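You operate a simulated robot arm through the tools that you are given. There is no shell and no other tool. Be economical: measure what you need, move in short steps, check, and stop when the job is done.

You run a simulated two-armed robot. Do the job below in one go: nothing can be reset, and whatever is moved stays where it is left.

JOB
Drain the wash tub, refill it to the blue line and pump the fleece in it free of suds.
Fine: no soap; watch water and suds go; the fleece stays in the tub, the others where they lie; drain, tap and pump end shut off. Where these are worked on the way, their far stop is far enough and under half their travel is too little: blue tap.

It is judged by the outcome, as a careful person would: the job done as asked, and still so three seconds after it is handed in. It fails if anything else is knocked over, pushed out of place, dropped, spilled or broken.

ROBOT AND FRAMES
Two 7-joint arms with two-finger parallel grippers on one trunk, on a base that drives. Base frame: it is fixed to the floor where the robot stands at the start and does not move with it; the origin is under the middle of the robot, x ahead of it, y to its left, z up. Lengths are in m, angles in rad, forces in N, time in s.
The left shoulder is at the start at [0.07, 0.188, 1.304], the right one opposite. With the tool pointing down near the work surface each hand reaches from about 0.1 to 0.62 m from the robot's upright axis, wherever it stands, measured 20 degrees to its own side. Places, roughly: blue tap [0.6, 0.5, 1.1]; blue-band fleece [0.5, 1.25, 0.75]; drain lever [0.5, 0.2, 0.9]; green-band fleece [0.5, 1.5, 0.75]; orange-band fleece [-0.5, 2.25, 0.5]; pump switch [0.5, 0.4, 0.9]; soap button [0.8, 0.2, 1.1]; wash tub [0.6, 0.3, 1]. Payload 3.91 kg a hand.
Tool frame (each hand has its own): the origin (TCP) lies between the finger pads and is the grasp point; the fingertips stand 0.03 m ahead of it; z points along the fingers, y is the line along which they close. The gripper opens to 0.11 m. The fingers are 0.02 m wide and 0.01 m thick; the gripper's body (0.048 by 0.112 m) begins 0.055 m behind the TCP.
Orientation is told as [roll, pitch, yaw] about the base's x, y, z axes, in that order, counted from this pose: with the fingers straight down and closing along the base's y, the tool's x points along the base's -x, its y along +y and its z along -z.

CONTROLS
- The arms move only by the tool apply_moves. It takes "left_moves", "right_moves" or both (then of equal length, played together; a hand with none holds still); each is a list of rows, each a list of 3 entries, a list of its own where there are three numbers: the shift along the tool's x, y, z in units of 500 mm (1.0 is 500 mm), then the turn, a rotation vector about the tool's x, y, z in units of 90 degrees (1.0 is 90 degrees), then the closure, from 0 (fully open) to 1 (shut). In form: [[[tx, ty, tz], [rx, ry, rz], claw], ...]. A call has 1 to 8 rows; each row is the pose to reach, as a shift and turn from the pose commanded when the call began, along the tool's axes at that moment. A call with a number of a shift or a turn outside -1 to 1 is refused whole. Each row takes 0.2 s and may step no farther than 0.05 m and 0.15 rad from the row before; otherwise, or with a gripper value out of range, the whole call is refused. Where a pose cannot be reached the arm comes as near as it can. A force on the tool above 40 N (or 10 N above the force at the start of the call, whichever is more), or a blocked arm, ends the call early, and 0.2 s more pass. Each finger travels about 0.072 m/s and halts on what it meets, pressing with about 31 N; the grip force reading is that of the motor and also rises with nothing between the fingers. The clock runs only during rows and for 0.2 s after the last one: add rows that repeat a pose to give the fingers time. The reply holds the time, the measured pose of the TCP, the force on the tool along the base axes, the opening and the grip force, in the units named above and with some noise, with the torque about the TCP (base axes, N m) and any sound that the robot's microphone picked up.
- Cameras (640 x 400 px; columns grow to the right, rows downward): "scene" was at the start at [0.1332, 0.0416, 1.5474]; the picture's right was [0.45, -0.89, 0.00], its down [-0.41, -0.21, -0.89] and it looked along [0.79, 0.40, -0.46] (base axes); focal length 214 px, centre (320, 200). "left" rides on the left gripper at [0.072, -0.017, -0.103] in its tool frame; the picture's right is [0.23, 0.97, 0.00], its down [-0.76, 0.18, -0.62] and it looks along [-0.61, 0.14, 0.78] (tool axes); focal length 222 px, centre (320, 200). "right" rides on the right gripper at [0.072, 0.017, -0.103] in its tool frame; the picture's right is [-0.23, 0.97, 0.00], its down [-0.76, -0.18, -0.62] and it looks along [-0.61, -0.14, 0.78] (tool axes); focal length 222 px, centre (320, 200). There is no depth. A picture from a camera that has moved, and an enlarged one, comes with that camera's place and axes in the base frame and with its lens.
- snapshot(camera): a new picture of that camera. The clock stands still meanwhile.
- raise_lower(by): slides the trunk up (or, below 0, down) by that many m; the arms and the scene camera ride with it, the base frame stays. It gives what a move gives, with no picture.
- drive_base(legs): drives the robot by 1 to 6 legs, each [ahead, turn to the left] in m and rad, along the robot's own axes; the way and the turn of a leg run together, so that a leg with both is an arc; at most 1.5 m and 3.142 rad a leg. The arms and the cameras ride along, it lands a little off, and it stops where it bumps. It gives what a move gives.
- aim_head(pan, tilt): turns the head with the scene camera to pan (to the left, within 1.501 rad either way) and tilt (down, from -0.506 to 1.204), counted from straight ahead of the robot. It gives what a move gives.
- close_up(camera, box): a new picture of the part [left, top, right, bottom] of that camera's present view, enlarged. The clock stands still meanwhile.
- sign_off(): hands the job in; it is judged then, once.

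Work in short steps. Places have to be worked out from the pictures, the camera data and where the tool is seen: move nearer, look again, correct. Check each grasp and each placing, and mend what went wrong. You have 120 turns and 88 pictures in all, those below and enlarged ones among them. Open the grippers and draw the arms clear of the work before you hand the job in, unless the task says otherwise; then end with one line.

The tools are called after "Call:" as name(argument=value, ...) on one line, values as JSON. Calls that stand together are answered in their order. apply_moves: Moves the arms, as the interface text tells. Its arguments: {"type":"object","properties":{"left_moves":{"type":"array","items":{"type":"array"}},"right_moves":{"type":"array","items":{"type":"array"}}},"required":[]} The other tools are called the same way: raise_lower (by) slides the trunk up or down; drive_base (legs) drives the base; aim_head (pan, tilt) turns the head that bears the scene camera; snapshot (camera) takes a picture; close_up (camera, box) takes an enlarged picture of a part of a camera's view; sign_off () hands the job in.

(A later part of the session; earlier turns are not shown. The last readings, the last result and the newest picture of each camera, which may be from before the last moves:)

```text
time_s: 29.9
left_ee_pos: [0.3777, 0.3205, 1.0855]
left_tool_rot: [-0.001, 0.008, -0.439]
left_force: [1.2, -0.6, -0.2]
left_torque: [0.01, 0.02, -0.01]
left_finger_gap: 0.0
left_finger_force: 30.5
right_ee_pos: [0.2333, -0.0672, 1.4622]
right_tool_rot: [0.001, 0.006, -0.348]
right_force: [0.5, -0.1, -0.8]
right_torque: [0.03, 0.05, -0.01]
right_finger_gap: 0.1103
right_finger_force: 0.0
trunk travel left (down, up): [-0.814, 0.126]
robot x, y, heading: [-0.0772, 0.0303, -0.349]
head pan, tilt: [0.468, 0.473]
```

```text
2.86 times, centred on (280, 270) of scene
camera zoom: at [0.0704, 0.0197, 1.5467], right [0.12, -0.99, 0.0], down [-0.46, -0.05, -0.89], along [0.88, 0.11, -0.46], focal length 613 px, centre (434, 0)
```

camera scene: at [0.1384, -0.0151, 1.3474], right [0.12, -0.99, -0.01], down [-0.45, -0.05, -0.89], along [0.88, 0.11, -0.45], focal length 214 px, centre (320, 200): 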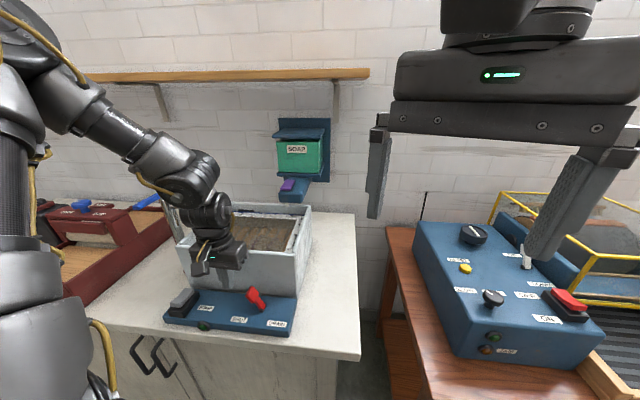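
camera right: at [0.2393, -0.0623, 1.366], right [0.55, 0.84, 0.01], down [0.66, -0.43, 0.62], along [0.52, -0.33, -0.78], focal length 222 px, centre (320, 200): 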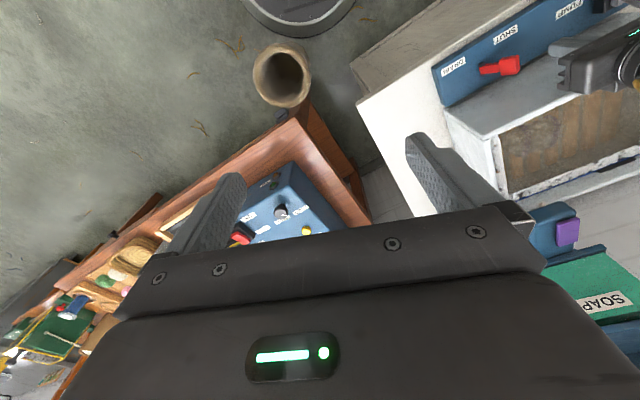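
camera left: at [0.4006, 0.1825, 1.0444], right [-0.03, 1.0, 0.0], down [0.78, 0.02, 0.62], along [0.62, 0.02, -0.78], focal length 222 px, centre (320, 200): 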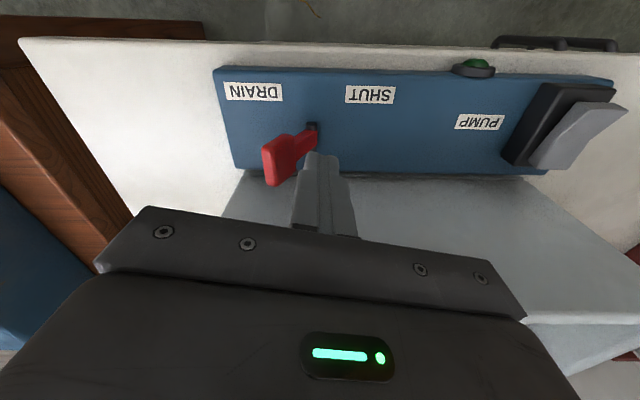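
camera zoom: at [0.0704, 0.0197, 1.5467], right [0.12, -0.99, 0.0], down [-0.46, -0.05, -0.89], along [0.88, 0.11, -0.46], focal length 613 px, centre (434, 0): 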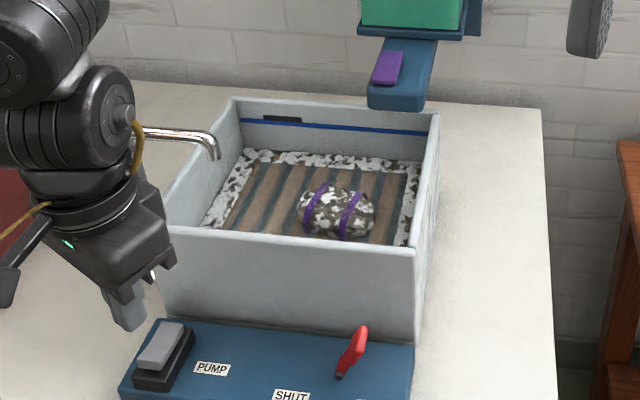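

Almost drained. I carry the hand over the lever to its DRAIN side, near (0.463, 0.105, 1.055).

Call:
apply_moves(left_moves=[[[-0.06, -0.055, 0.01], [0, 0, -0.01], 1], [[-0.12, -0.11, 0.02], [0, 0, -0.02], 1], [[-0.18, -0.165, 0.03], [0, 0, -0.03], 1], [[-0.24, -0.22, 0.04], [0, 0, -0.04], 1], [[-0.29, -0.27, 0.05], [0, 0, -0.057], 1], [[-0.337, -0.317, 0.06], [0, 0, -0.057], 1], [[-0.337, -0.317, 0.06], [0, 0, -0.057], 1]])

Call:
close_up(camera="scene", box=[180, 200, 380, 360])

```text
time_s: 31.5
left_ee_pos: [0.4575, 0.1066, 1.059]
left_tool_rot: [0.0, 0.004, -0.35]
left_force: [1.5, 0.3, 0.5]
left_torque: [0.03, 0.02, 0.0]
left_finger_gap: 0.0001
left_finger_force: 31.1
right_ee_pos: [0.2271, -0.0665, 1.4625]
right_tool_rot: [-0.001, 0.001, -0.347]
right_force: [-0.3, 0.3, 0.2]
right_torque: [-0.01, -0.01, 0.0]
right_finger_gap: 0.11
right_finger_force: 0.1
trunk travel left (down, up): [-0.814, 0.126]
robot x, y, heading: [-0.0769, 0.0253, -0.346]
head pan, tilt: [0.468, 0.473]
```

```text
2.50 times, centred on (280, 280) of scene
camera zoom: at [0.0632, 0.0216, 1.5475], right [0.12, -0.99, 0.0], down [-0.45, -0.06, -0.89], along [0.88, 0.11, -0.46], focal length 536 px, centre (420, 0)
```

zoom: 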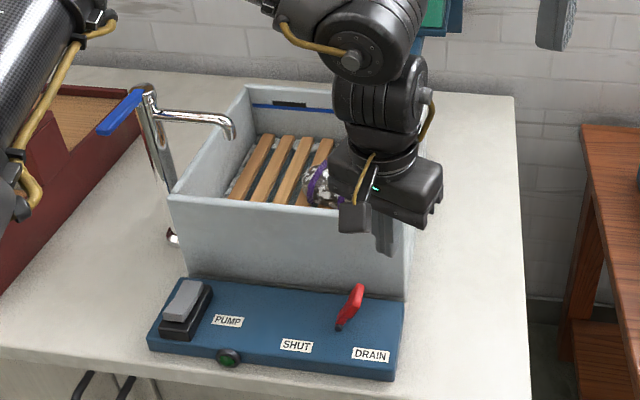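

Reach is fine now and the tub is empty, bare slats showing. I lower the finger beside the lever on its DRAIN side.

Call:
apply_moves(left_moves=[[[-0.02, 0, 0.07], [0, 0, 0], 1], [[-0.02, 0, 0.14], [0, 0, 0], 1], [[-0.02, 0, 0.21], [0, 0, 0], 1], [[-0.02, 0, 0.28], [0, 0, 0], 1], [[-0.02, 0, 0.28], [0, 0, 0], 1]])

Call:
snapshot(camera="left")

Call:
close_up(camera="scene", box=[220, 210, 360, 350])

```text
time_s: 32.7
left_ee_pos: [0.4587, 0.1582, 0.9797]
left_tool_rot: [-0.003, 0.004, -0.351]
left_force: [-0.2, -0.4, 0.5]
left_torque: [0.0, 0.01, 0.03]
left_finger_gap: 0.0002
left_finger_force: 30.7
left hand out of reach, approached as far as the arm can: row 1, 2, 3, 4, 5
right_ee_pos: [0.2278, -0.0668, 1.4621]
right_tool_rot: [-0.002, 0.002, -0.348]
right_force: [-1.0, 0.6, -0.2]
right_torque: [0.03, 0.02, 0.0]
right_finger_gap: 0.11
right_finger_force: 0.1
trunk travel left (down, up): [-0.814, 0.126]
robot x, y, heading: [-0.0767, 0.0287, -0.349]
head pan, tilt: [0.468, 0.473]
```

```text
53 pictures are left
camera left: at [0.3847, 0.1674, 1.0832], right [0.12, 0.99, 0.0], down [0.78, -0.09, 0.62], along [0.62, -0.08, -0.78], focal length 222 px, centre (320, 200)
```

left: 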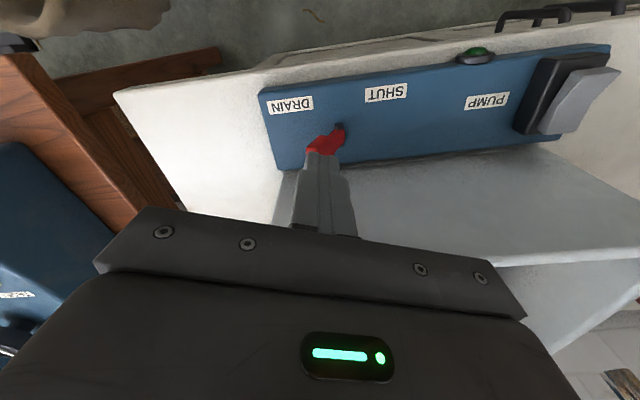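

```text
2.86 times, centred on (290, 280) of scene
camera zoom: at [0.0638, 0.0215, 1.5475], right [0.12, -0.99, 0.0], down [-0.45, -0.06, -0.89], along [0.88, 0.11, -0.46], focal length 613 px, centre (406, -29)
```

zoom: 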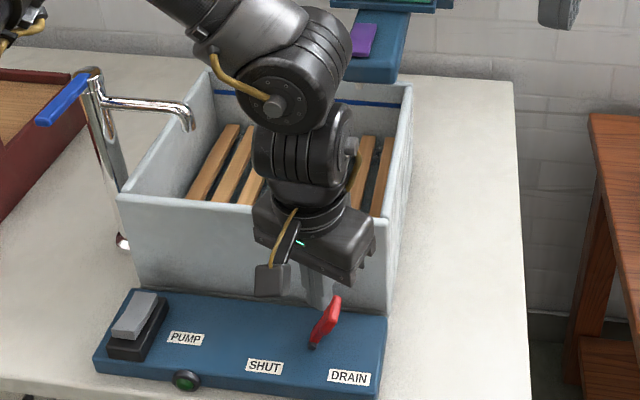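

The tub is empty. Reach at low z depends on trunk height, so I lift the hand, move to the lever's far side, and lower the trunk 0.15 m.

Call:
apply_moves(left_moves=[[[0, -0.02, -0.08], [0, 0, 0], 1], [[0.02, -0.06, -0.16], [0, 0, 0], 1], [[0.03, -0.1, -0.24], [0, 0, 0], 1], [[0.03, -0.1, -0.27], [0, 0, 0], 1]])

Call:
raise_lower(by=-0.15)

```text
time_s: 33.7
left_ee_pos: [0.4347, 0.1175, 1.1115]
left_tool_rot: [-0.005, 0.011, -0.351]
left_force: [0.3, 0.0, -0.3]
left_torque: [-0.01, 0.04, 0.01]
left_finger_gap: 0.0
left_finger_force: 30.9
left hand out of reach, approached as far as the arm can: row 3, 4
right_ee_pos: [0.2302, -0.0643, 1.4612]
right_tool_rot: [-0.004, 0.001, -0.348]
right_force: [0.1, -0.1, 0.7]
right_torque: [0.0, 0.01, 0.02]
right_finger_gap: 0.1101
right_finger_force: 0.1
trunk travel left (down, up): [-0.814, 0.126]
robot x, y, heading: [-0.076, 0.0262, -0.346]
head pan, tilt: [0.468, 0.473]
```

```text
time_s: 35.5
left_ee_pos: [0.4332, 0.1161, 0.9617]
left_tool_rot: [-0.001, 0.007, -0.354]
left_force: [0.0, -0.9, 0.8]
left_torque: [0.0, -0.02, -0.01]
left_finger_gap: 0.0001
left_finger_force: 30.9
right_ee_pos: [0.2271, -0.0668, 1.3122]
right_tool_rot: [-0.003, 0.001, -0.348]
right_force: [-0.1, -0.1, -0.1]
right_torque: [-0.03, -0.03, -0.01]
right_finger_gap: 0.1103
right_finger_force: 0.1
trunk travel left (down, up): [-0.664, 0.276]
robot x, y, heading: [-0.0759, 0.0301, -0.344]
head pan, tilt: [0.468, 0.473]
```

I move the finger to (0.472, 0.108, 0.916) beside the lever.

Call:
apply_moves(left_moves=[[[-0.04, 0, 0], [0, 0, 0], 1], [[-0.079, 0.01, 0.02], [0, 0, 0], 1], [[-0.079, 0.01, 0.06], [0, 0, 0], 1], [[-0.079, 0.01, 0.092], [0, 0, 0], 1], [[-0.079, 0.01, 0.092], [0, 0, 0], 1]])

Call:
snapshot(camera="left")

```text
time_s: 36.7
left_ee_pos: [0.4727, 0.1064, 0.9151]
left_tool_rot: [-0.002, 0.006, -0.354]
left_force: [0.3, 0.2, -0.3]
left_torque: [-0.02, 0.01, -0.01]
left_finger_gap: 0.0
left_finger_force: 30.6
right_ee_pos: [0.2283, -0.0674, 1.3122]
right_tool_rot: [0.0, -0.001, -0.348]
right_force: [0.7, -0.1, 0.9]
right_torque: [0.01, -0.01, -0.01]
right_finger_gap: 0.1097
right_finger_force: 0.1
trunk travel left (down, up): [-0.664, 0.276]
robot x, y, heading: [-0.0783, 0.0275, -0.343]
head pan, tilt: [0.468, 0.473]
```

```text
51 pictures are left
camera left: at [0.4005, 0.1159, 1.0189], right [0.12, 0.99, 0.0], down [0.78, -0.1, 0.62], along [0.61, -0.08, -0.79], focal length 222 px, centre (320, 200)
```

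left: 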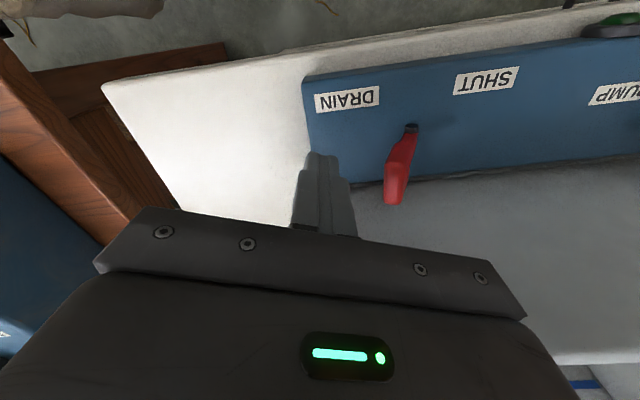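

The finger sits beside the lever on the DRAIN side and the tub is empty. I push it back to SHUT (+y) until it stops.

Call:
apply_moves(left_moves=[[[0.01, 0.03, 0], [0, 0, 0], 1], [[0.02, 0.06, 0], [0, 0, 0], 1], [[0.03, 0.09, 0], [0, 0, 0], 1], [[0.038, 0.12, 0], [0, 0, 0], 1], [[0.044, 0.14, 0], [0, 0, 0], 1], [[0.05, 0.16, 0], [0, 0, 0], 1], [[0.055, 0.175, 0], [0, 0, 0], 1]])

Call:
snapshot(camera="left")

```text
time_s: 38.0
left_ee_pos: [0.4734, 0.1755, 0.9154]
left_tool_rot: [-0.021, 0.007, -0.368]
left_force: [-5.8, -11.5, 5.5]
left_torque: [-0.31, 0.2, 0.12]
left_finger_gap: 0.0001
left_finger_force: 30.7
right_ee_pos: [0.2259, -0.0686, 1.3114]
right_tool_rot: [0.0, 0.002, -0.348]
right_force: [-0.9, 0.8, -0.3]
right_torque: [-0.02, -0.03, -0.01]
right_finger_gap: 0.1099
right_finger_force: 0.1
trunk travel left (down, up): [-0.664, 0.276]
robot x, y, heading: [-0.0772, 0.0292, -0.354]
head pan, tilt: [0.468, 0.473]
stopped in row 6 (left hand): the force on the tool passed its limit at 45 N (the readings are from after the stop); the commanded pose is now the measured one
```

```text
50 pictures are left
camera left: at [0.4014, 0.1874, 1.0199], right [0.14, 0.99, -0.02], down [0.78, -0.1, 0.61], along [0.61, -0.1, -0.79], focal length 222 px, centre (320, 200)
```

left: 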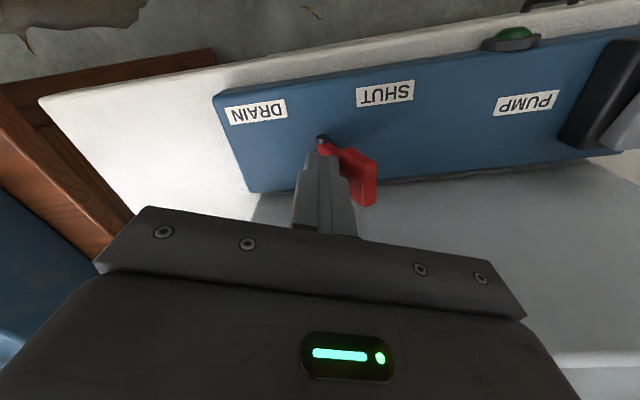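

The lever is back hard against SHUT. I back the finger off and lift it high before re-parking the base for the tap.

Call:
apply_moves(left_moves=[[[0, -0.04, 0], [0, 0, 0], 1], [[0, -0.04, -0.09], [0, 0, 0], 1], [[0, -0.04, -0.18], [0, 0, 0], 1], [[0, -0.02, -0.27], [0, 0, 0], 1], [[0, 0.02, -0.36], [0, 0, 0], 1], [[0, 0.06, -0.45], [0, 0, 0], 1], [[0.0, 0.1, -0.54], [0, 0, 0], 1], [[0.0, 0.1, -0.6], [0, 0, 0], 1]])

Call:
close_up(camera="scene", box=[180, 200, 380, 360])

```text
time_s: 39.8
left_ee_pos: [0.4936, 0.2299, 1.2121]
left_tool_rot: [-0.021, 0.006, -0.364]
left_force: [0.0, 0.4, 0.0]
left_torque: [0.02, 0.01, -0.01]
left_finger_gap: 0.0
left_finger_force: 31.0
left hand out of reach, approached as far as the arm can: row 8
right_ee_pos: [0.2275, -0.0668, 1.3117]
right_tool_rot: [-0.002, 0.002, -0.35]
right_force: [-0.1, 0.2, 0.4]
right_torque: [0.02, 0.0, 0.0]
right_finger_gap: 0.1099
right_finger_force: 0.1
trunk travel left (down, up): [-0.664, 0.276]
robot x, y, heading: [-0.0739, 0.0276, -0.347]
head pan, tilt: [0.468, 0.473]
```

```text
2.50 times, centred on (280, 280) of scene
camera zoom: at [0.0637, 0.0208, 1.3974], right [0.12, -0.99, 0.0], down [-0.45, -0.05, -0.89], along [0.88, 0.11, -0.46], focal length 536 px, centre (420, 0)
```

zoom: 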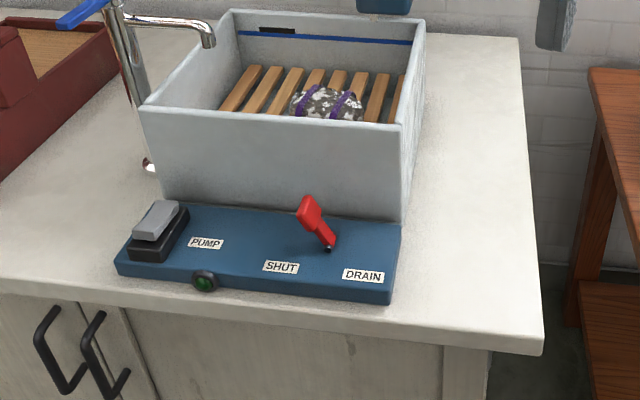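

Drained and SHUT, with the fleece still in the tub. I re-park the base about 0.2 m to the left with a short back-and-forth.

Call:
drive_base(legs=[[0, -0.35], [-0.3, 0], [0, 0.7], [0.28, 0]])

Call:
aim_head(pan=0.6, tilt=0.6)

Call:
snapshot(camera="scene")

```text
time_s: 46.4
left_ee_pos: [0.4425, 0.6105, 1.2111]
left_tool_rot: [-0.019, 0.001, -0.017]
left_force: [0.0, -0.5, -0.5]
left_torque: [0.03, 0.01, -0.01]
left_finger_gap: 0.0
left_finger_force: 31.2
right_ee_pos: [0.2918, 0.2377, 1.3126]
right_tool_rot: [-0.002, 0.0, -0.002]
right_force: [-0.1, -0.2, 0.6]
right_torque: [0.04, -0.03, 0.01]
right_finger_gap: 0.11
right_finger_force: 0.1
trunk travel left (down, up): [-0.664, 0.276]
robot x, y, heading: [-0.023, 0.2237, -0.002]
head pan, tilt: [0.468, 0.473]
```

```text
time_s: 47.1
left_ee_pos: [0.4431, 0.609, 1.2118]
left_tool_rot: [-0.018, 0.004, -0.016]
left_force: [0.2, 0.0, -1.0]
left_torque: [0.02, 0.02, 0.0]
left_finger_gap: 0.0002
left_finger_force: 31.3
right_ee_pos: [0.2915, 0.2391, 1.3121]
right_tool_rot: [-0.002, 0.003, -0.002]
right_force: [1.3, -0.4, 0.4]
right_torque: [-0.02, 0.01, -0.01]
right_finger_gap: 0.1099
right_finger_force: 0.2
trunk travel left (down, up): [-0.664, 0.276]
robot x, y, heading: [-0.0252, 0.2252, 0.001]
head pan, tilt: [0.6, 0.6]
```

```text
48 pictures are left
camera scene: at [0.1003, 0.2736, 1.3859], right [0.56, -0.83, 0.0], down [-0.47, -0.32, -0.82], along [0.68, 0.47, -0.57], focal length 214 px, centre (320, 200)
```

scene: 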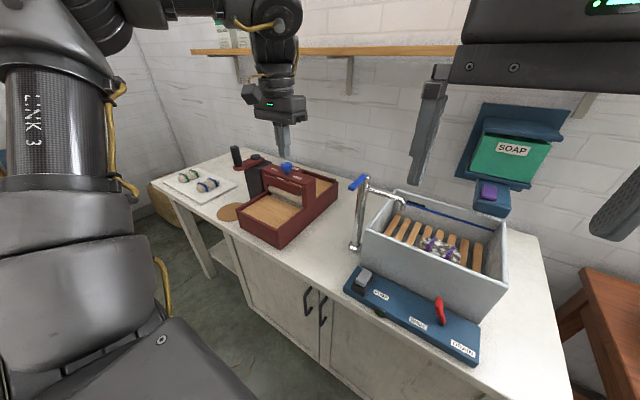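

The base sits at (-0.025, 0.225), facing ahead. I examine the tap handle closely.

Call:
close_up(camera="scene", box=[335, 165, 415, 215])

Call:
snapshot(camera="left")

```text
8.00 times, centred on (375, 190) of scene
camera zoom: at [0.1003, 0.2736, 1.3859], right [0.56, -0.83, 0.0], down [-0.47, -0.32, -0.82], along [0.68, 0.47, -0.57], focal length 1716 px, centre (-120, 280)
```

zoom: 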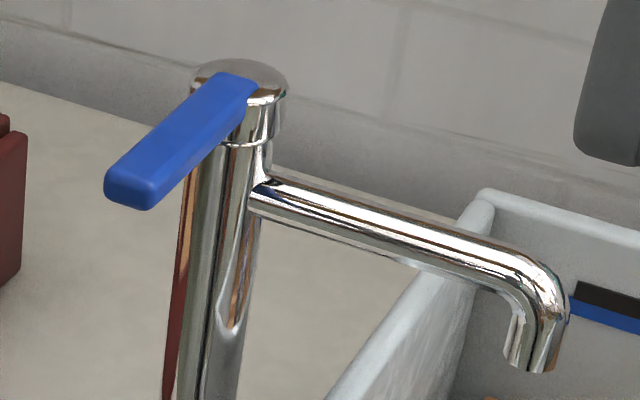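

```text
46 pictures are left
camera left: at [0.3709, 0.5951, 1.3149], right [-0.21, 0.98, -0.02], down [0.77, 0.18, 0.62], along [0.61, 0.12, -0.79], focal length 222 px, centre (320, 200)
```

left: 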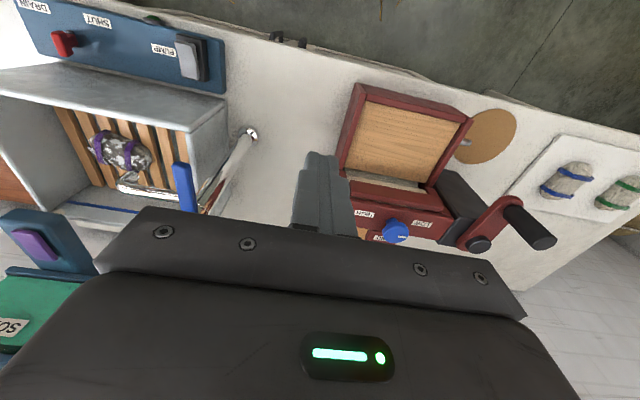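

The handle looks like a bar turning about the vertical post, with its tip at (0.524, 0.47, 1.10). I bring the closed finger to its +y side near (0.535, 0.51).

Call:
apply_moves(left_moves=[[[-0.05, -0.05, 0], [0, 0, 0], 1], [[-0.1, -0.1, 0], [0, 0, 0], 1], [[-0.15, -0.15, 0], [0, 0, 0], 1], [[-0.184, -0.2, 0], [0, 0, 0], 1], [[-0.184, -0.2, 0.06], [0, 0, 0], 1], [[-0.184, -0.2, 0.12], [0, 0, 0], 1], [[-0.184, -0.2, 0.19], [0, 0, 0], 1]])

Call:
snapshot(camera="left")

Call:
close_up(camera="scene", box=[300, 120, 440, 220])

```text
time_s: 48.7
left_ee_pos: [0.5079, 0.522, 1.1033]
left_tool_rot: [-0.026, 0.001, -0.015]
left_force: [-0.1, -0.5, -0.7]
left_torque: [0.02, 0.01, 0.0]
left_finger_gap: 0.0
left_finger_force: 31.3
left hand out of reach, approached as far as the arm can: row 1, 2, 3, 4, 5, 6, 7
right_ee_pos: [0.2938, 0.2387, 1.3123]
right_tool_rot: [-0.001, 0.003, -0.001]
right_force: [0.6, 0.5, 0.3]
right_torque: [0.0, 0.02, 0.01]
right_finger_gap: 0.1101
right_finger_force: 0.0
trunk travel left (down, up): [-0.664, 0.276]
robot x, y, heading: [-0.0264, 0.2236, 0.003]
head pan, tilt: [0.6, 0.6]
```

```text
45 pictures are left
camera left: at [0.4354, 0.5075, 1.206], right [-0.21, 0.98, -0.02], down [0.76, 0.18, 0.62], along [0.61, 0.11, -0.79], focal length 222 px, centre (320, 200)
```

left: 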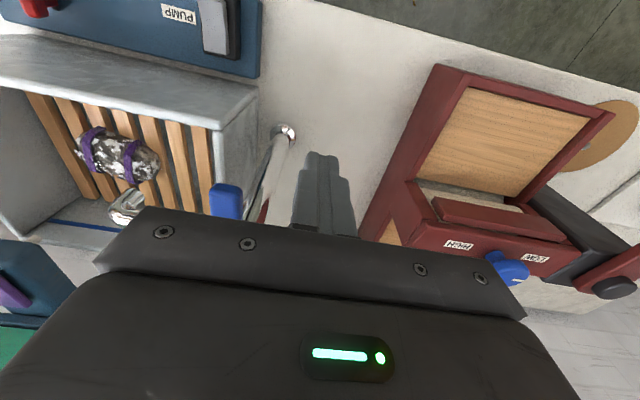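

```text
4.00 times, centred on (370, 170) of scene
camera zoom: at [0.1013, 0.2738, 1.3858], right [0.56, -0.83, 0.0], down [-0.47, -0.32, -0.82], along [0.68, 0.47, -0.57], focal length 858 px, centre (120, 320)
```

zoom: 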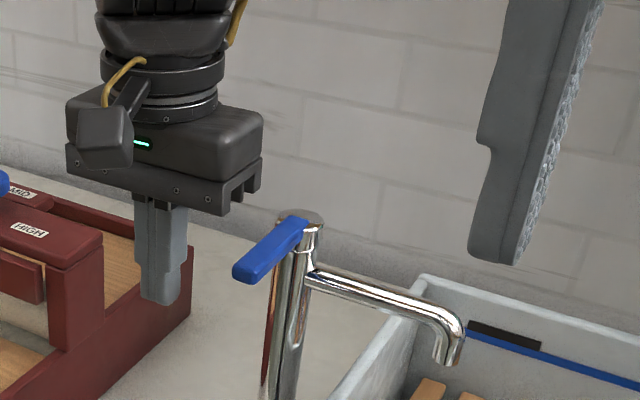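

The finger is beside the handle but short in x at the arm's limit. I drive 5 cm ahead.

Call:
drive_base(legs=[[0.05, 0]])

Call:
close_up(camera="scene", box=[300, 120, 440, 220])

```text
time_s: 49.6
left_ee_pos: [0.5476, 0.5213, 1.1083]
left_tool_rot: [-0.023, -0.012, -0.016]
left_force: [-0.5, 0.4, 0.0]
left_torque: [-0.02, -0.06, 0.01]
left_finger_gap: 0.0
left_finger_force: 31.7
right_ee_pos: [0.3299, 0.2383, 1.3152]
right_tool_rot: [0.002, -0.01, -0.001]
right_force: [-0.6, 0.3, 0.4]
right_torque: [0.02, -0.07, 0.0]
right_finger_gap: 0.11
right_finger_force: 0.0
trunk travel left (down, up): [-0.664, 0.276]
robot x, y, heading: [0.0233, 0.2243, -0.0]
head pan, tilt: [0.6, 0.6]
```

```text
4.00 times, centred on (370, 170) of scene
camera zoom: at [0.1383, 0.2732, 1.3872], right [0.56, -0.83, 0.0], down [-0.46, -0.32, -0.83], along [0.69, 0.47, -0.56], focal length 858 px, centre (120, 320)
```

zoom: 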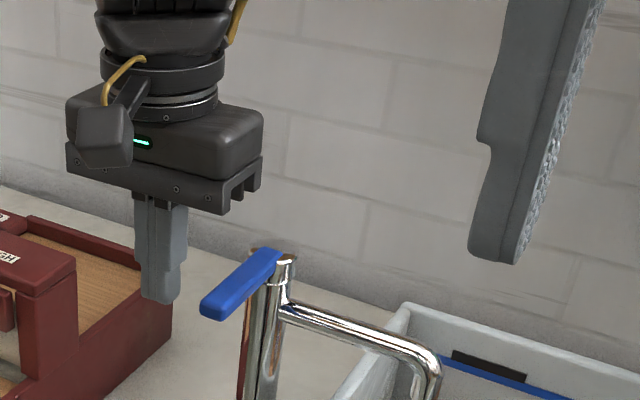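

The finger is alongside the bar. I push gently towards -y to test which way it turns.

Call:
apply_moves(left_moves=[[[0, -0.04, 0], [0, 0, 0], 1], [[0, -0.07, 0], [0, 0, 0], 1], [[0, -0.09, 0], [0, 0, 0], 1], [[0, -0.11, 0], [0, 0, 0], 1], [[0, -0.13, 0], [0, 0, 0], 1]])

Call:
close_up(camera="scene", box=[300, 120, 440, 220])

```text
time_s: 50.8
left_ee_pos: [0.5343, 0.4888, 1.0921]
left_tool_rot: [-0.03, -0.004, -0.012]
left_force: [7.5, 20.5, 6.0]
left_torque: [-0.16, -0.05, 0.32]
left_finger_gap: 0.0
left_finger_force: 30.7
left hand out of reach, approached as far as the arm can: row 1, 2, 3, 4, 5
right_ee_pos: [0.3414, 0.2434, 1.3128]
right_tool_rot: [-0.006, 0.001, 0.0]
right_force: [-0.6, -0.2, -0.3]
right_torque: [0.03, 0.04, 0.0]
right_finger_gap: 0.1101
right_finger_force: 0.1
trunk travel left (down, up): [-0.664, 0.276]
robot x, y, heading: [0.0228, 0.2217, -0.001]
head pan, tilt: [0.6, 0.6]
```

```text
4.00 times, centred on (370, 170) of scene
camera zoom: at [0.15, 0.279, 1.3858], right [0.57, -0.82, 0.0], down [-0.47, -0.32, -0.82], along [0.68, 0.46, -0.57], focal length 858 px, centre (120, 320)
```

zoom: 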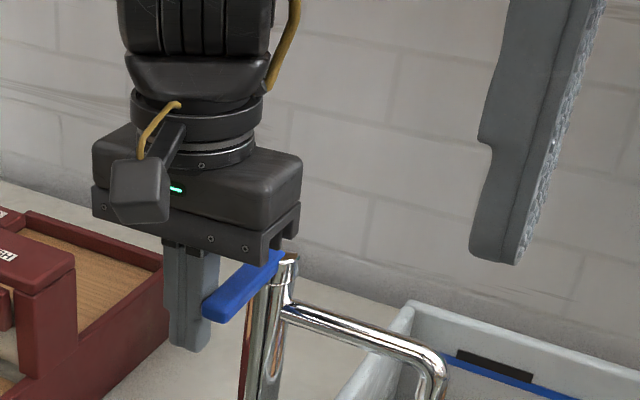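

Pushing -y is met by a stop with 20 N, so the tap opens the other way (+y). I lift, open the fingers and straddle the bar as a fork.

Call:
apply_moves(left_moves=[[[0, 0.02, 0], [0, 0, 0], 1], [[0, 0.03, -0.08], [0, 0, 0], 1], [[0, 0.03, -0.16], [0, 0, 0], 0.7], [[0, 0, -0.16], [0, 0, 0], 0.4], [[0, -0.03, -0.16], [0, 0, 0], 0.3], [[0, -0.03, -0.16], [0, 0, 0], 0.3]])

Call:
close_up(camera="scene", box=[300, 120, 440, 220])

Call:
snapshot(camera="left")

```text
time_s: 52.2
left_ee_pos: [0.5056, 0.4977, 1.1533]
left_tool_rot: [-0.026, -0.001, -0.016]
left_force: [0.3, 0.5, -0.1]
left_torque: [0.01, 0.0, 0.0]
left_finger_gap: 0.0771
left_finger_force: 0.1
left hand out of reach, approached as far as the arm can: row 2, 3, 4, 5, 6
right_ee_pos: [0.3394, 0.2389, 1.3131]
right_tool_rot: [-0.003, 0.0, 0.002]
right_force: [1.2, -1.2, -0.1]
right_torque: [0.05, 0.0, 0.02]
right_finger_gap: 0.11
right_finger_force: 0.1
trunk travel left (down, up): [-0.664, 0.276]
robot x, y, heading: [0.0251, 0.2248, -0.001]
head pan, tilt: [0.6, 0.6]
```

```text
4.00 times, centred on (370, 170) of scene
camera zoom: at [0.1488, 0.2739, 1.386], right [0.56, -0.83, 0.0], down [-0.47, -0.32, -0.83], along [0.68, 0.47, -0.56], focal length 858 px, centre (120, 320)
```

zoom: 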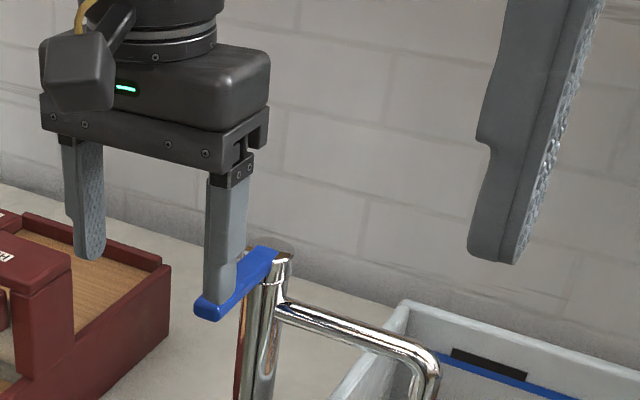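

```text
40 pictures are left
camera left: at [0.4329, 0.4842, 1.2574], right [-0.21, 0.98, -0.03], down [0.76, 0.18, 0.62], along [0.61, 0.11, -0.78], focal length 222 px, centre (320, 200)
```

left: 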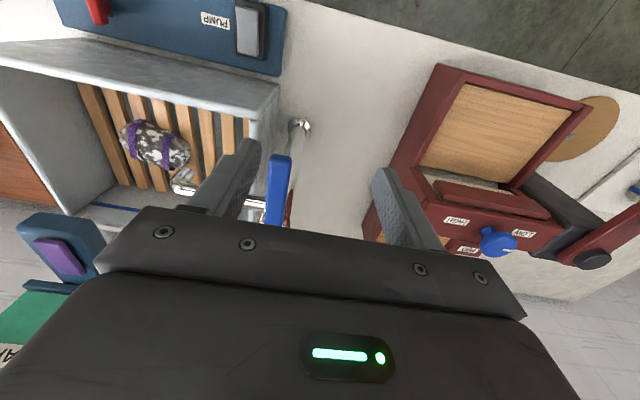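

The hand is short of reach this high relative to the shoulder. I raise the trunk 0.15 m and come down again over the bar.

Call:
raise_lower(by=0.15)

Call:
apply_moves(left_moves=[[[-0.02, -0.02, 0.08], [0, 0, 0], 0.25], [[-0.04, -0.045, 0.16], [0, 0, 0], 0.25], [[-0.06, -0.045, 0.24], [0, 0, 0], 0.25], [[-0.064, -0.045, 0.28], [0, 0, 0], 0.25], [[-0.064, -0.045, 0.28], [0, 0, 0], 0.25]])

Call:
snapshot(camera="left")

```text
time_s: 54.0
left_ee_pos: [0.5051, 0.4976, 1.3048]
left_tool_rot: [-0.027, -0.005, -0.018]
left_force: [-0.4, -0.2, 0.5]
left_torque: [-0.01, 0.01, 0.01]
left_finger_gap: 0.0768
left_finger_force: 0.2
right_ee_pos: [0.3399, 0.2388, 1.4625]
right_tool_rot: [-0.002, -0.001, 0.001]
right_force: [0.4, 0.2, 0.1]
right_torque: [-0.01, 0.02, -0.01]
right_finger_gap: 0.1101
right_finger_force: 0.2
trunk travel left (down, up): [-0.814, 0.126]
robot x, y, heading: [0.025, 0.2203, -0.0]
head pan, tilt: [0.6, 0.6]
```

```text
time_s: 55.2
left_ee_pos: [0.5378, 0.4714, 1.1623]
left_tool_rot: [-0.027, -0.005, -0.017]
left_force: [0.1, -0.2, 0.0]
left_torque: [0.01, 0.01, 0.0]
left_finger_gap: 0.0825
left_finger_force: 0.1
right_ee_pos: [0.341, 0.2385, 1.462]
right_tool_rot: [0.0, 0.0, 0.0]
right_force: [0.1, -0.8, -0.3]
right_torque: [0.01, 0.02, 0.02]
right_finger_gap: 0.1099
right_finger_force: 0.0
trunk travel left (down, up): [-0.814, 0.126]
robot x, y, heading: [0.0274, 0.2225, 0.005]
head pan, tilt: [0.6, 0.6]
```

```text
39 pictures are left
camera left: at [0.4655, 0.4575, 1.2662], right [-0.21, 0.98, -0.03], down [0.76, 0.18, 0.62], along [0.61, 0.11, -0.78], focal length 222 px, centre (320, 200)
```

left: 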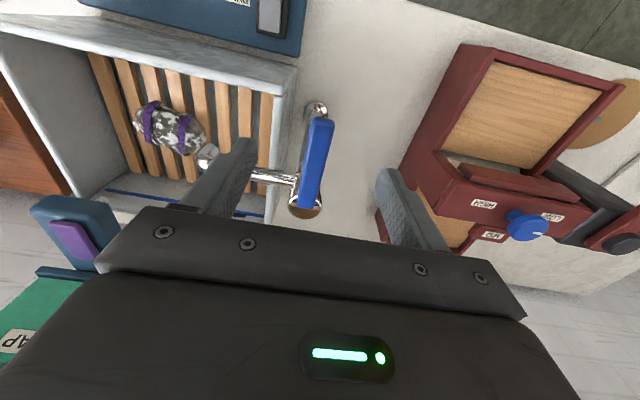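

The fork straddles the bar and is in reach. I lower it around the bar.

Call:
apply_moves(left_moves=[[[0, 0, 0.05], [0, 0, 0], 0.25], [[0, 0, 0.1], [0, 0, 0], 0.25], [[0, 0, 0.11], [0, 0, 0], 0.25]])

Call:
snapshot(camera="scene")

```text
time_s: 56.0
left_ee_pos: [0.5387, 0.4686, 1.1103]
left_tool_rot: [-0.025, -0.004, -0.015]
left_force: [0.0, -0.3, -0.7]
left_torque: [0.0, -0.01, 0.0]
left_finger_gap: 0.0825
left_finger_force: 0.1
right_ee_pos: [0.3408, 0.2388, 1.4628]
right_tool_rot: [-0.002, 0.0, -0.001]
right_force: [0.0, 1.0, -0.1]
right_torque: [-0.01, 0.0, -0.01]
right_finger_gap: 0.1099
right_finger_force: 0.1
trunk travel left (down, up): [-0.814, 0.126]
robot x, y, heading: [0.0248, 0.2233, 0.004]
head pan, tilt: [0.6, 0.6]
```

```text
38 pictures are left
camera scene: at [0.1488, 0.2735, 1.536], right [0.56, -0.83, 0.0], down [-0.47, -0.32, -0.83], along [0.68, 0.47, -0.56], focal length 214 px, centre (320, 200)
```

scene: 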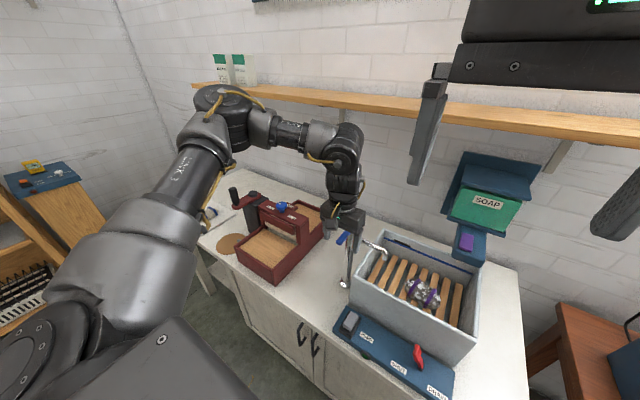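

The fork is around the bar and the tub is well in view. I push towards +y to open the tap.

Call:
apply_moves(left_moves=[[[0, 0.04, 0], [0, 0, 0], 0.25], [[0, 0.07, 0], [0, 0, 0], 0.25], [[-0.005, 0.1, 0], [0, 0, 0], 0.25], [[-0.015, 0.125, 0], [0, 0, 0], 0.25], [[-0.03, 0.15, 0], [0, 0, 0], 0.25]])

Call:
close_up(camera="scene", box=[300, 190, 500, 370])

```text
time_s: 57.2
left_ee_pos: [0.5547, 0.5449, 1.1083]
left_tool_rot: [-0.026, -0.005, -0.015]
left_force: [-0.9, 0.7, -0.9]
left_torque: [-0.01, 0.0, -0.02]
left_finger_gap: 0.0825
left_finger_force: 0.0
right_ee_pos: [0.3409, 0.2384, 1.4639]
right_tool_rot: [-0.002, 0.0, 0.0]
right_force: [0.1, 0.0, -0.5]
right_torque: [0.0, -0.03, -0.02]
right_finger_gap: 0.11
right_finger_force: 0.1
trunk travel left (down, up): [-0.814, 0.126]
robot x, y, heading: [0.0234, 0.223, 0.005]
head pan, tilt: [0.6, 0.6]
```

```text
2.22 times, centred on (400, 280) of scene
camera zoom: at [0.1493, 0.2738, 1.5359], right [0.56, -0.83, 0.0], down [-0.47, -0.32, -0.82], along [0.68, 0.47, -0.57], focal length 477 px, centre (142, 22)
```

zoom: 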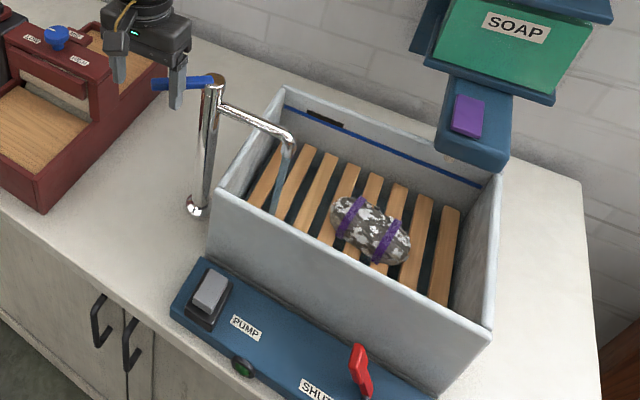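

The tap turned and water is running. I push slightly further and then hold while watching the level.

Call:
apply_moves(left_moves=[[[-0.01, 0.02, 0], [0, 0, 0], 0.25], [[-0.01, 0.02, 0], [0, 0, 0], 0.25], [[-0.01, 0.02, 0], [0, 0, 0], 0.25], [[-0.01, 0.02, 0], [0, 0, 0], 0.25], [[-0.01, 0.02, 0], [0, 0, 0], 0.25], [[-0.01, 0.02, 0], [0, 0, 0], 0.25], [[-0.01, 0.02, 0], [0, 0, 0], 0.25], [[-0.01, 0.02, 0], [0, 0, 0], 0.25]])

Call:
close_up(camera="scene", box=[340, 210, 480, 330])

```text
time_s: 59.0
left_ee_pos: [0.5576, 0.5548, 1.1103]
left_tool_rot: [-0.028, -0.004, -0.015]
left_force: [-0.1, 0.9, -0.5]
left_torque: [0.0, -0.03, -0.01]
left_finger_gap: 0.0822
left_finger_force: 0.0
right_ee_pos: [0.3395, 0.2386, 1.4616]
right_tool_rot: [-0.004, -0.001, 0.0]
right_force: [-0.2, -0.2, -0.7]
right_torque: [0.02, -0.01, 0.02]
right_finger_gap: 0.1096
right_finger_force: 0.0
trunk travel left (down, up): [-0.814, 0.126]
robot x, y, heading: [0.024, 0.224, -0.001]
head pan, tilt: [0.6, 0.6]
```

```text
3.33 times, centred on (410, 270) of scene
camera zoom: at [0.1493, 0.2738, 1.5359], right [0.56, -0.83, 0.0], down [-0.47, -0.32, -0.82], along [0.68, 0.47, -0.57], focal length 715 px, centre (20, -33)
```

zoom: 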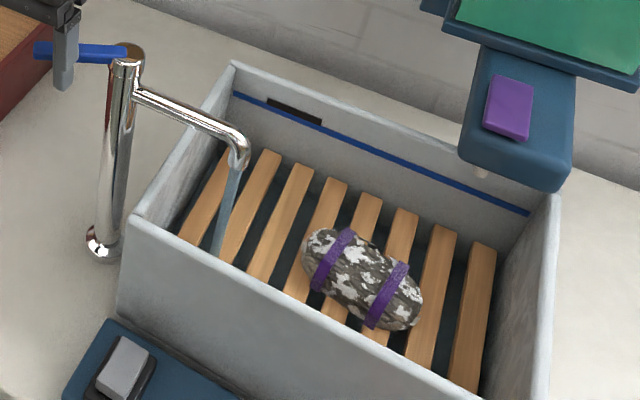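

No water above the slats yet. I keep filling and watching.

Call:
apply_moves(left_moves=[[[0, 0, 0], [0, 0, 0], 0.25], [[0, 0, 0], [0, 0, 0], 0.25], [[0, 0, 0], [0, 0, 0], 0.25], [[0, 0, 0], [0, 0, 0], 0.25], [[0, 0, 0], [0, 0, 0], 0.25], [[0, 0, 0], [0, 0, 0], 0.25], [[0, 0, 0], [0, 0, 0], 0.25], [[0, 0, 0], [0, 0, 0], 0.25]])

Call:
close_up(camera="scene", box=[340, 210, 480, 330])

```text
time_s: 60.8
left_ee_pos: [0.5585, 0.5538, 1.1093]
left_tool_rot: [-0.027, -0.004, -0.017]
left_force: [-0.1, 1.0, 0.1]
left_torque: [-0.03, -0.01, -0.01]
left_finger_gap: 0.0826
left_finger_force: 0.1
right_ee_pos: [0.3413, 0.2389, 1.4625]
right_tool_rot: [-0.002, 0.0, -0.001]
right_force: [0.3, 1.2, -0.6]
right_torque: [0.0, -0.01, 0.01]
right_finger_gap: 0.1098
right_finger_force: 0.1
trunk travel left (down, up): [-0.814, 0.126]
robot x, y, heading: [0.025, 0.223, 0.003]
head pan, tilt: [0.6, 0.6]
```

```text
3.33 times, centred on (410, 270) of scene
camera zoom: at [0.1493, 0.2737, 1.5359], right [0.56, -0.83, 0.0], down [-0.47, -0.32, -0.82], along [0.68, 0.47, -0.57], focal length 715 px, centre (20, -33)
```

zoom: 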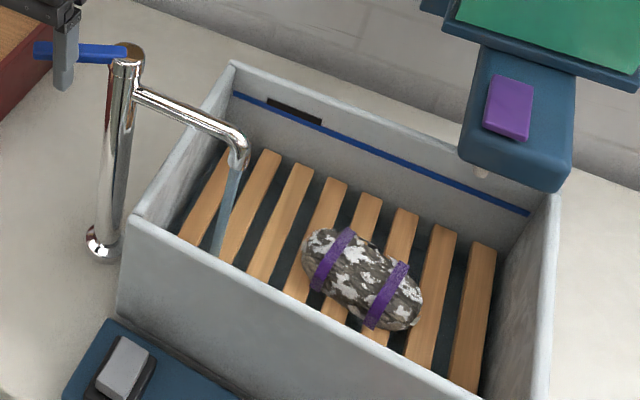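

No level visible yet. I wait two more holds before looking again.

Call:
apply_moves(left_moves=[[[0, 0, 0], [0, 0, 0], 0.25], [[0, 0, 0], [0, 0, 0], 0.25], [[0, 0, 0], [0, 0, 0], 0.25], [[0, 0, 0], [0, 0, 0], 0.25], [[0, 0, 0], [0, 0, 0], 0.25], [[0, 0, 0], [0, 0, 0], 0.25], [[0, 0, 0], [0, 0, 0], 0.25], [[0, 0, 0], [0, 0, 0], 0.25]])

Call:
apply_moves(left_moves=[[[0, 0, 0], [0, 0, 0], 0.25], [[0, 0, 0], [0, 0, 0], 0.25], [[0, 0, 0], [0, 0, 0], 0.25], [[0, 0, 0], [0, 0, 0], 0.25], [[0, 0, 0], [0, 0, 0], 0.25], [[0, 0, 0], [0, 0, 0], 0.25], [[0, 0, 0], [0, 0, 0], 0.25], [[0, 0, 0], [0, 0, 0], 0.25]])

Call:
close_up(camera="scene", box=[340, 210, 480, 330])

```text
time_s: 62.6
left_ee_pos: [0.5585, 0.5541, 1.1091]
left_tool_rot: [-0.026, -0.004, -0.017]
left_force: [0.1, -0.5, 0.1]
left_torque: [0.01, -0.01, 0.01]
left_finger_gap: 0.0826
left_finger_force: 0.1
right_ee_pos: [0.3405, 0.2385, 1.4635]
right_tool_rot: [-0.002, 0.001, 0.002]
right_force: [0.1, -0.9, 0.8]
right_torque: [-0.02, -0.01, -0.01]
right_finger_gap: 0.1099
right_finger_force: 0.1
trunk travel left (down, up): [-0.814, 0.126]
robot x, y, heading: [0.0253, 0.222, 0.0]
head pan, tilt: [0.6, 0.6]
```

```text
time_s: 64.4
left_ee_pos: [0.5587, 0.5545, 1.1087]
left_tool_rot: [-0.026, -0.004, -0.014]
left_force: [0.0, -0.5, 0.0]
left_torque: [-0.03, 0.01, -0.02]
left_finger_gap: 0.0827
left_finger_force: 0.0
right_ee_pos: [0.3406, 0.2403, 1.4618]
right_tool_rot: [0.001, 0.0, -0.001]
right_force: [-0.3, -0.6, 0.0]
right_torque: [0.01, 0.0, 0.0]
right_finger_gap: 0.1099
right_finger_force: 0.0
trunk travel left (down, up): [-0.814, 0.126]
robot x, y, heading: [0.0249, 0.2203, 0.001]
head pan, tilt: [0.6, 0.6]
```

```text
3.33 times, centred on (410, 270) of scene
camera zoom: at [0.1493, 0.2737, 1.5359], right [0.56, -0.83, 0.0], down [-0.47, -0.32, -0.82], along [0.68, 0.47, -0.57], focal length 715 px, centre (20, -33)
```

zoom: 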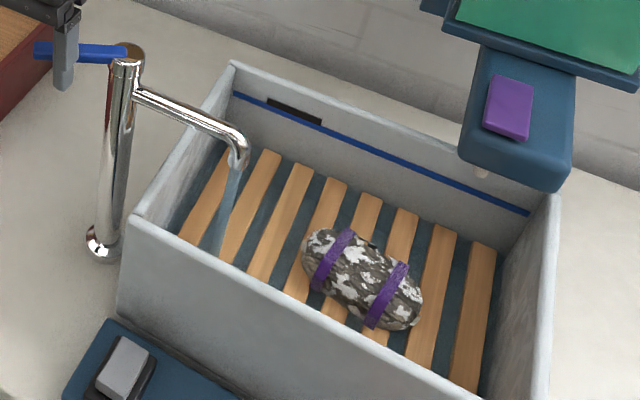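

Water now shows just beneath the slats, so it is rising slowly. I hold longer.

Call:
apply_moves(left_moves=[[[0, 0, 0], [0, 0, 0], 0.25], [[0, 0, 0], [0, 0, 0], 0.25], [[0, 0, 0], [0, 0, 0], 0.25], [[0, 0, 0], [0, 0, 0], 0.25], [[0, 0, 0], [0, 0, 0], 0.25], [[0, 0, 0], [0, 0, 0], 0.25], [[0, 0, 0], [0, 0, 0], 0.25], [[0, 0, 0], [0, 0, 0], 0.25]])

Call:
apply_moves(left_moves=[[[0, 0, 0], [0, 0, 0], 0.25], [[0, 0, 0], [0, 0, 0], 0.25], [[0, 0, 0], [0, 0, 0], 0.25], [[0, 0, 0], [0, 0, 0], 0.25], [[0, 0, 0], [0, 0, 0], 0.25], [[0, 0, 0], [0, 0, 0], 0.25], [[0, 0, 0], [0, 0, 0], 0.25], [[0, 0, 0], [0, 0, 0], 0.25]])

Call:
close_up(camera="scene", box=[340, 210, 480, 330])

```text
time_s: 66.2
left_ee_pos: [0.5592, 0.5541, 1.1092]
left_tool_rot: [-0.027, -0.004, -0.014]
left_force: [0.3, 1.1, -0.4]
left_torque: [-0.01, -0.02, 0.01]
left_finger_gap: 0.0825
left_finger_force: 0.1
right_ee_pos: [0.3412, 0.2383, 1.4623]
right_tool_rot: [-0.002, 0.0, -0.001]
right_force: [-0.9, -0.1, 0.0]
right_torque: [0.0, 0.02, -0.02]
right_finger_gap: 0.1101
right_finger_force: 0.0
trunk travel left (down, up): [-0.814, 0.126]
robot x, y, heading: [0.0259, 0.2251, -0.005]
head pan, tilt: [0.6, 0.6]
```

```text
time_s: 68.0
left_ee_pos: [0.5581, 0.5549, 1.1077]
left_tool_rot: [-0.025, -0.002, -0.017]
left_force: [-0.4, 0.1, -0.3]
left_torque: [-0.02, 0.01, 0.0]
left_finger_gap: 0.0826
left_finger_force: 0.2
right_ee_pos: [0.3395, 0.2395, 1.4629]
right_tool_rot: [-0.002, -0.001, 0.0]
right_force: [-0.1, 0.4, -0.6]
right_torque: [0.02, -0.03, 0.0]
right_finger_gap: 0.1099
right_finger_force: 0.0
trunk travel left (down, up): [-0.814, 0.126]
robot x, y, heading: [0.0314, 0.2184, -0.004]
head pan, tilt: [0.6, 0.6]
```

```text
3.33 times, centred on (410, 270) of scene
camera zoom: at [0.1493, 0.2737, 1.5359], right [0.56, -0.83, 0.0], down [-0.47, -0.32, -0.82], along [0.68, 0.47, -0.57], focal length 715 px, centre (20, -33)
```

zoom: 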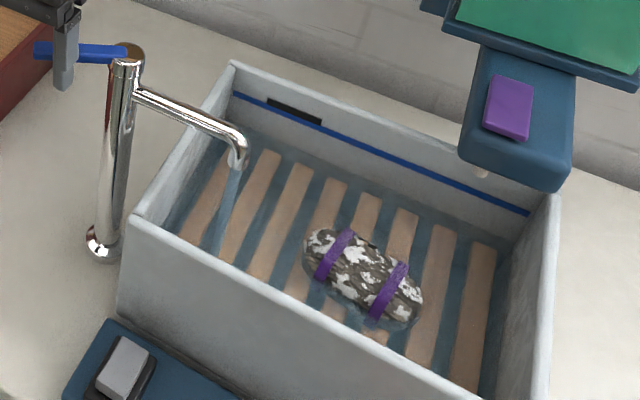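

Water covers the slats and is rising. I continue with closer watching.

Call:
apply_moves(left_moves=[[[0, 0, 0], [0, 0, 0], 0.25], [[0, 0, 0], [0, 0, 0], 0.25], [[0, 0, 0], [0, 0, 0], 0.25], [[0, 0, 0], [0, 0, 0], 0.25], [[0, 0, 0], [0, 0, 0], 0.25], [[0, 0, 0], [0, 0, 0], 0.25], [[0, 0, 0], [0, 0, 0], 0.25], [[0, 0, 0], [0, 0, 0], 0.25]])

Call:
close_up(camera="scene", box=[380, 220, 470, 290])

```text
time_s: 69.8
left_ee_pos: [0.5587, 0.5546, 1.1094]
left_tool_rot: [-0.026, -0.002, -0.015]
left_force: [-0.1, -0.3, 0.7]
left_torque: [0.04, -0.01, 0.03]
left_finger_gap: 0.0824
left_finger_force: 0.2
right_ee_pos: [0.341, 0.2396, 1.4632]
right_tool_rot: [-0.002, 0.001, 0.001]
right_force: [-0.3, -0.9, 0.5]
right_torque: [0.04, 0.02, 0.01]
right_finger_gap: 0.1101
right_finger_force: 0.1
trunk travel left (down, up): [-0.814, 0.126]
robot x, y, heading: [0.0212, 0.222, 0.004]
head pan, tilt: [0.6, 0.6]
```

```text
5.71 times, centred on (425, 255) of scene
camera zoom: at [0.1493, 0.2737, 1.5359], right [0.56, -0.83, 0.0], down [-0.47, -0.32, -0.82], along [0.68, 0.47, -0.57], focal length 1226 px, centre (-280, -114)
```

zoom: 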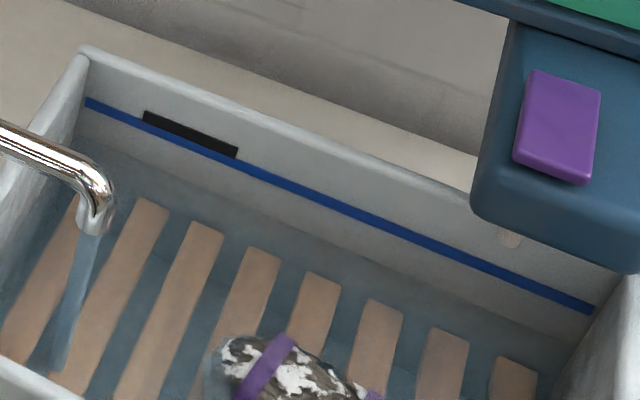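

The water edge on the far wall is still about 2.5 cm under the line. I continue.

Call:
apply_moves(left_moves=[[[0, 0, 0], [0, 0, 0], 0.25], [[0, 0, 0], [0, 0, 0], 0.25], [[0, 0, 0], [0, 0, 0], 0.25], [[0, 0, 0], [0, 0, 0], 0.25], [[0, 0, 0], [0, 0, 0], 0.25], [[0, 0, 0], [0, 0, 0], 0.25], [[0, 0, 0], [0, 0, 0], 0.25], [[0, 0, 0], [0, 0, 0], 0.25]])

Call:
close_up(camera="scene", box=[380, 220, 470, 290])

```text
time_s: 71.6
left_ee_pos: [0.5594, 0.5536, 1.1082]
left_tool_rot: [-0.026, -0.003, -0.016]
left_force: [0.8, -0.7, -1.3]
left_torque: [-0.03, 0.0, 0.02]
left_finger_gap: 0.0822
left_finger_force: 0.1
right_ee_pos: [0.3406, 0.2382, 1.4624]
right_tool_rot: [-0.001, -0.002, -0.001]
right_force: [-0.7, -0.1, -0.2]
right_torque: [-0.03, 0.01, 0.01]
right_finger_gap: 0.1097
right_finger_force: 0.0
trunk travel left (down, up): [-0.814, 0.126]
robot x, y, heading: [0.0258, 0.2209, 0.002]
head pan, tilt: [0.6, 0.6]
```

```text
5.71 times, centred on (425, 255) of scene
camera zoom: at [0.1493, 0.2737, 1.5359], right [0.56, -0.83, 0.0], down [-0.47, -0.32, -0.82], along [0.68, 0.47, -0.57], focal length 1226 px, centre (-280, -114)
```

zoom: 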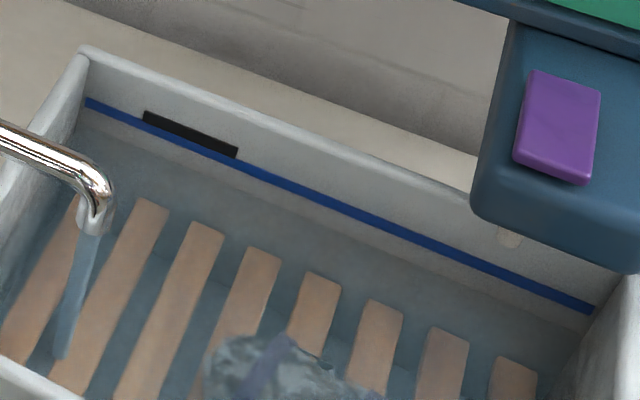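

Gap is now about half what it was, roughly 1.8 s of flow left. I hold 0.8 s and look again.

Call:
apply_moves(left_moves=[[[0, 0, 0], [0, 0, 0], 0.25], [[0, 0, 0], [0, 0, 0], 0.25], [[0, 0, 0], [0, 0, 0], 0.25]])

Call:
close_up(camera="scene", box=[380, 220, 470, 290])

```text
time_s: 72.4
left_ee_pos: [0.5583, 0.5544, 1.1094]
left_tool_rot: [-0.025, -0.003, -0.015]
left_force: [0.4, 0.1, -0.1]
left_torque: [-0.03, 0.0, -0.02]
left_finger_gap: 0.0825
left_finger_force: 0.1
right_ee_pos: [0.3404, 0.2401, 1.4636]
right_tool_rot: [-0.002, 0.0, 0.001]
right_force: [-0.8, -0.3, 1.1]
right_torque: [0.02, 0.0, -0.02]
right_finger_gap: 0.1099
right_finger_force: 0.1
trunk travel left (down, up): [-0.814, 0.126]
robot x, y, heading: [0.0236, 0.2265, -0.002]
head pan, tilt: [0.6, 0.6]
```

```text
5.71 times, centred on (425, 255) of scene
camera zoom: at [0.1493, 0.2737, 1.5359], right [0.56, -0.83, 0.0], down [-0.47, -0.32, -0.82], along [0.68, 0.47, -0.57], focal length 1226 px, centre (-280, -114)
```

zoom: 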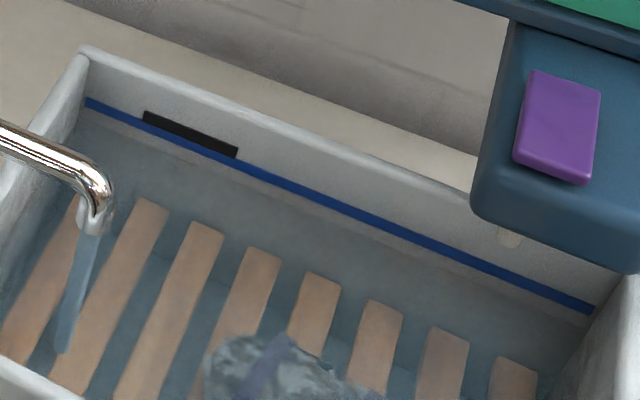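

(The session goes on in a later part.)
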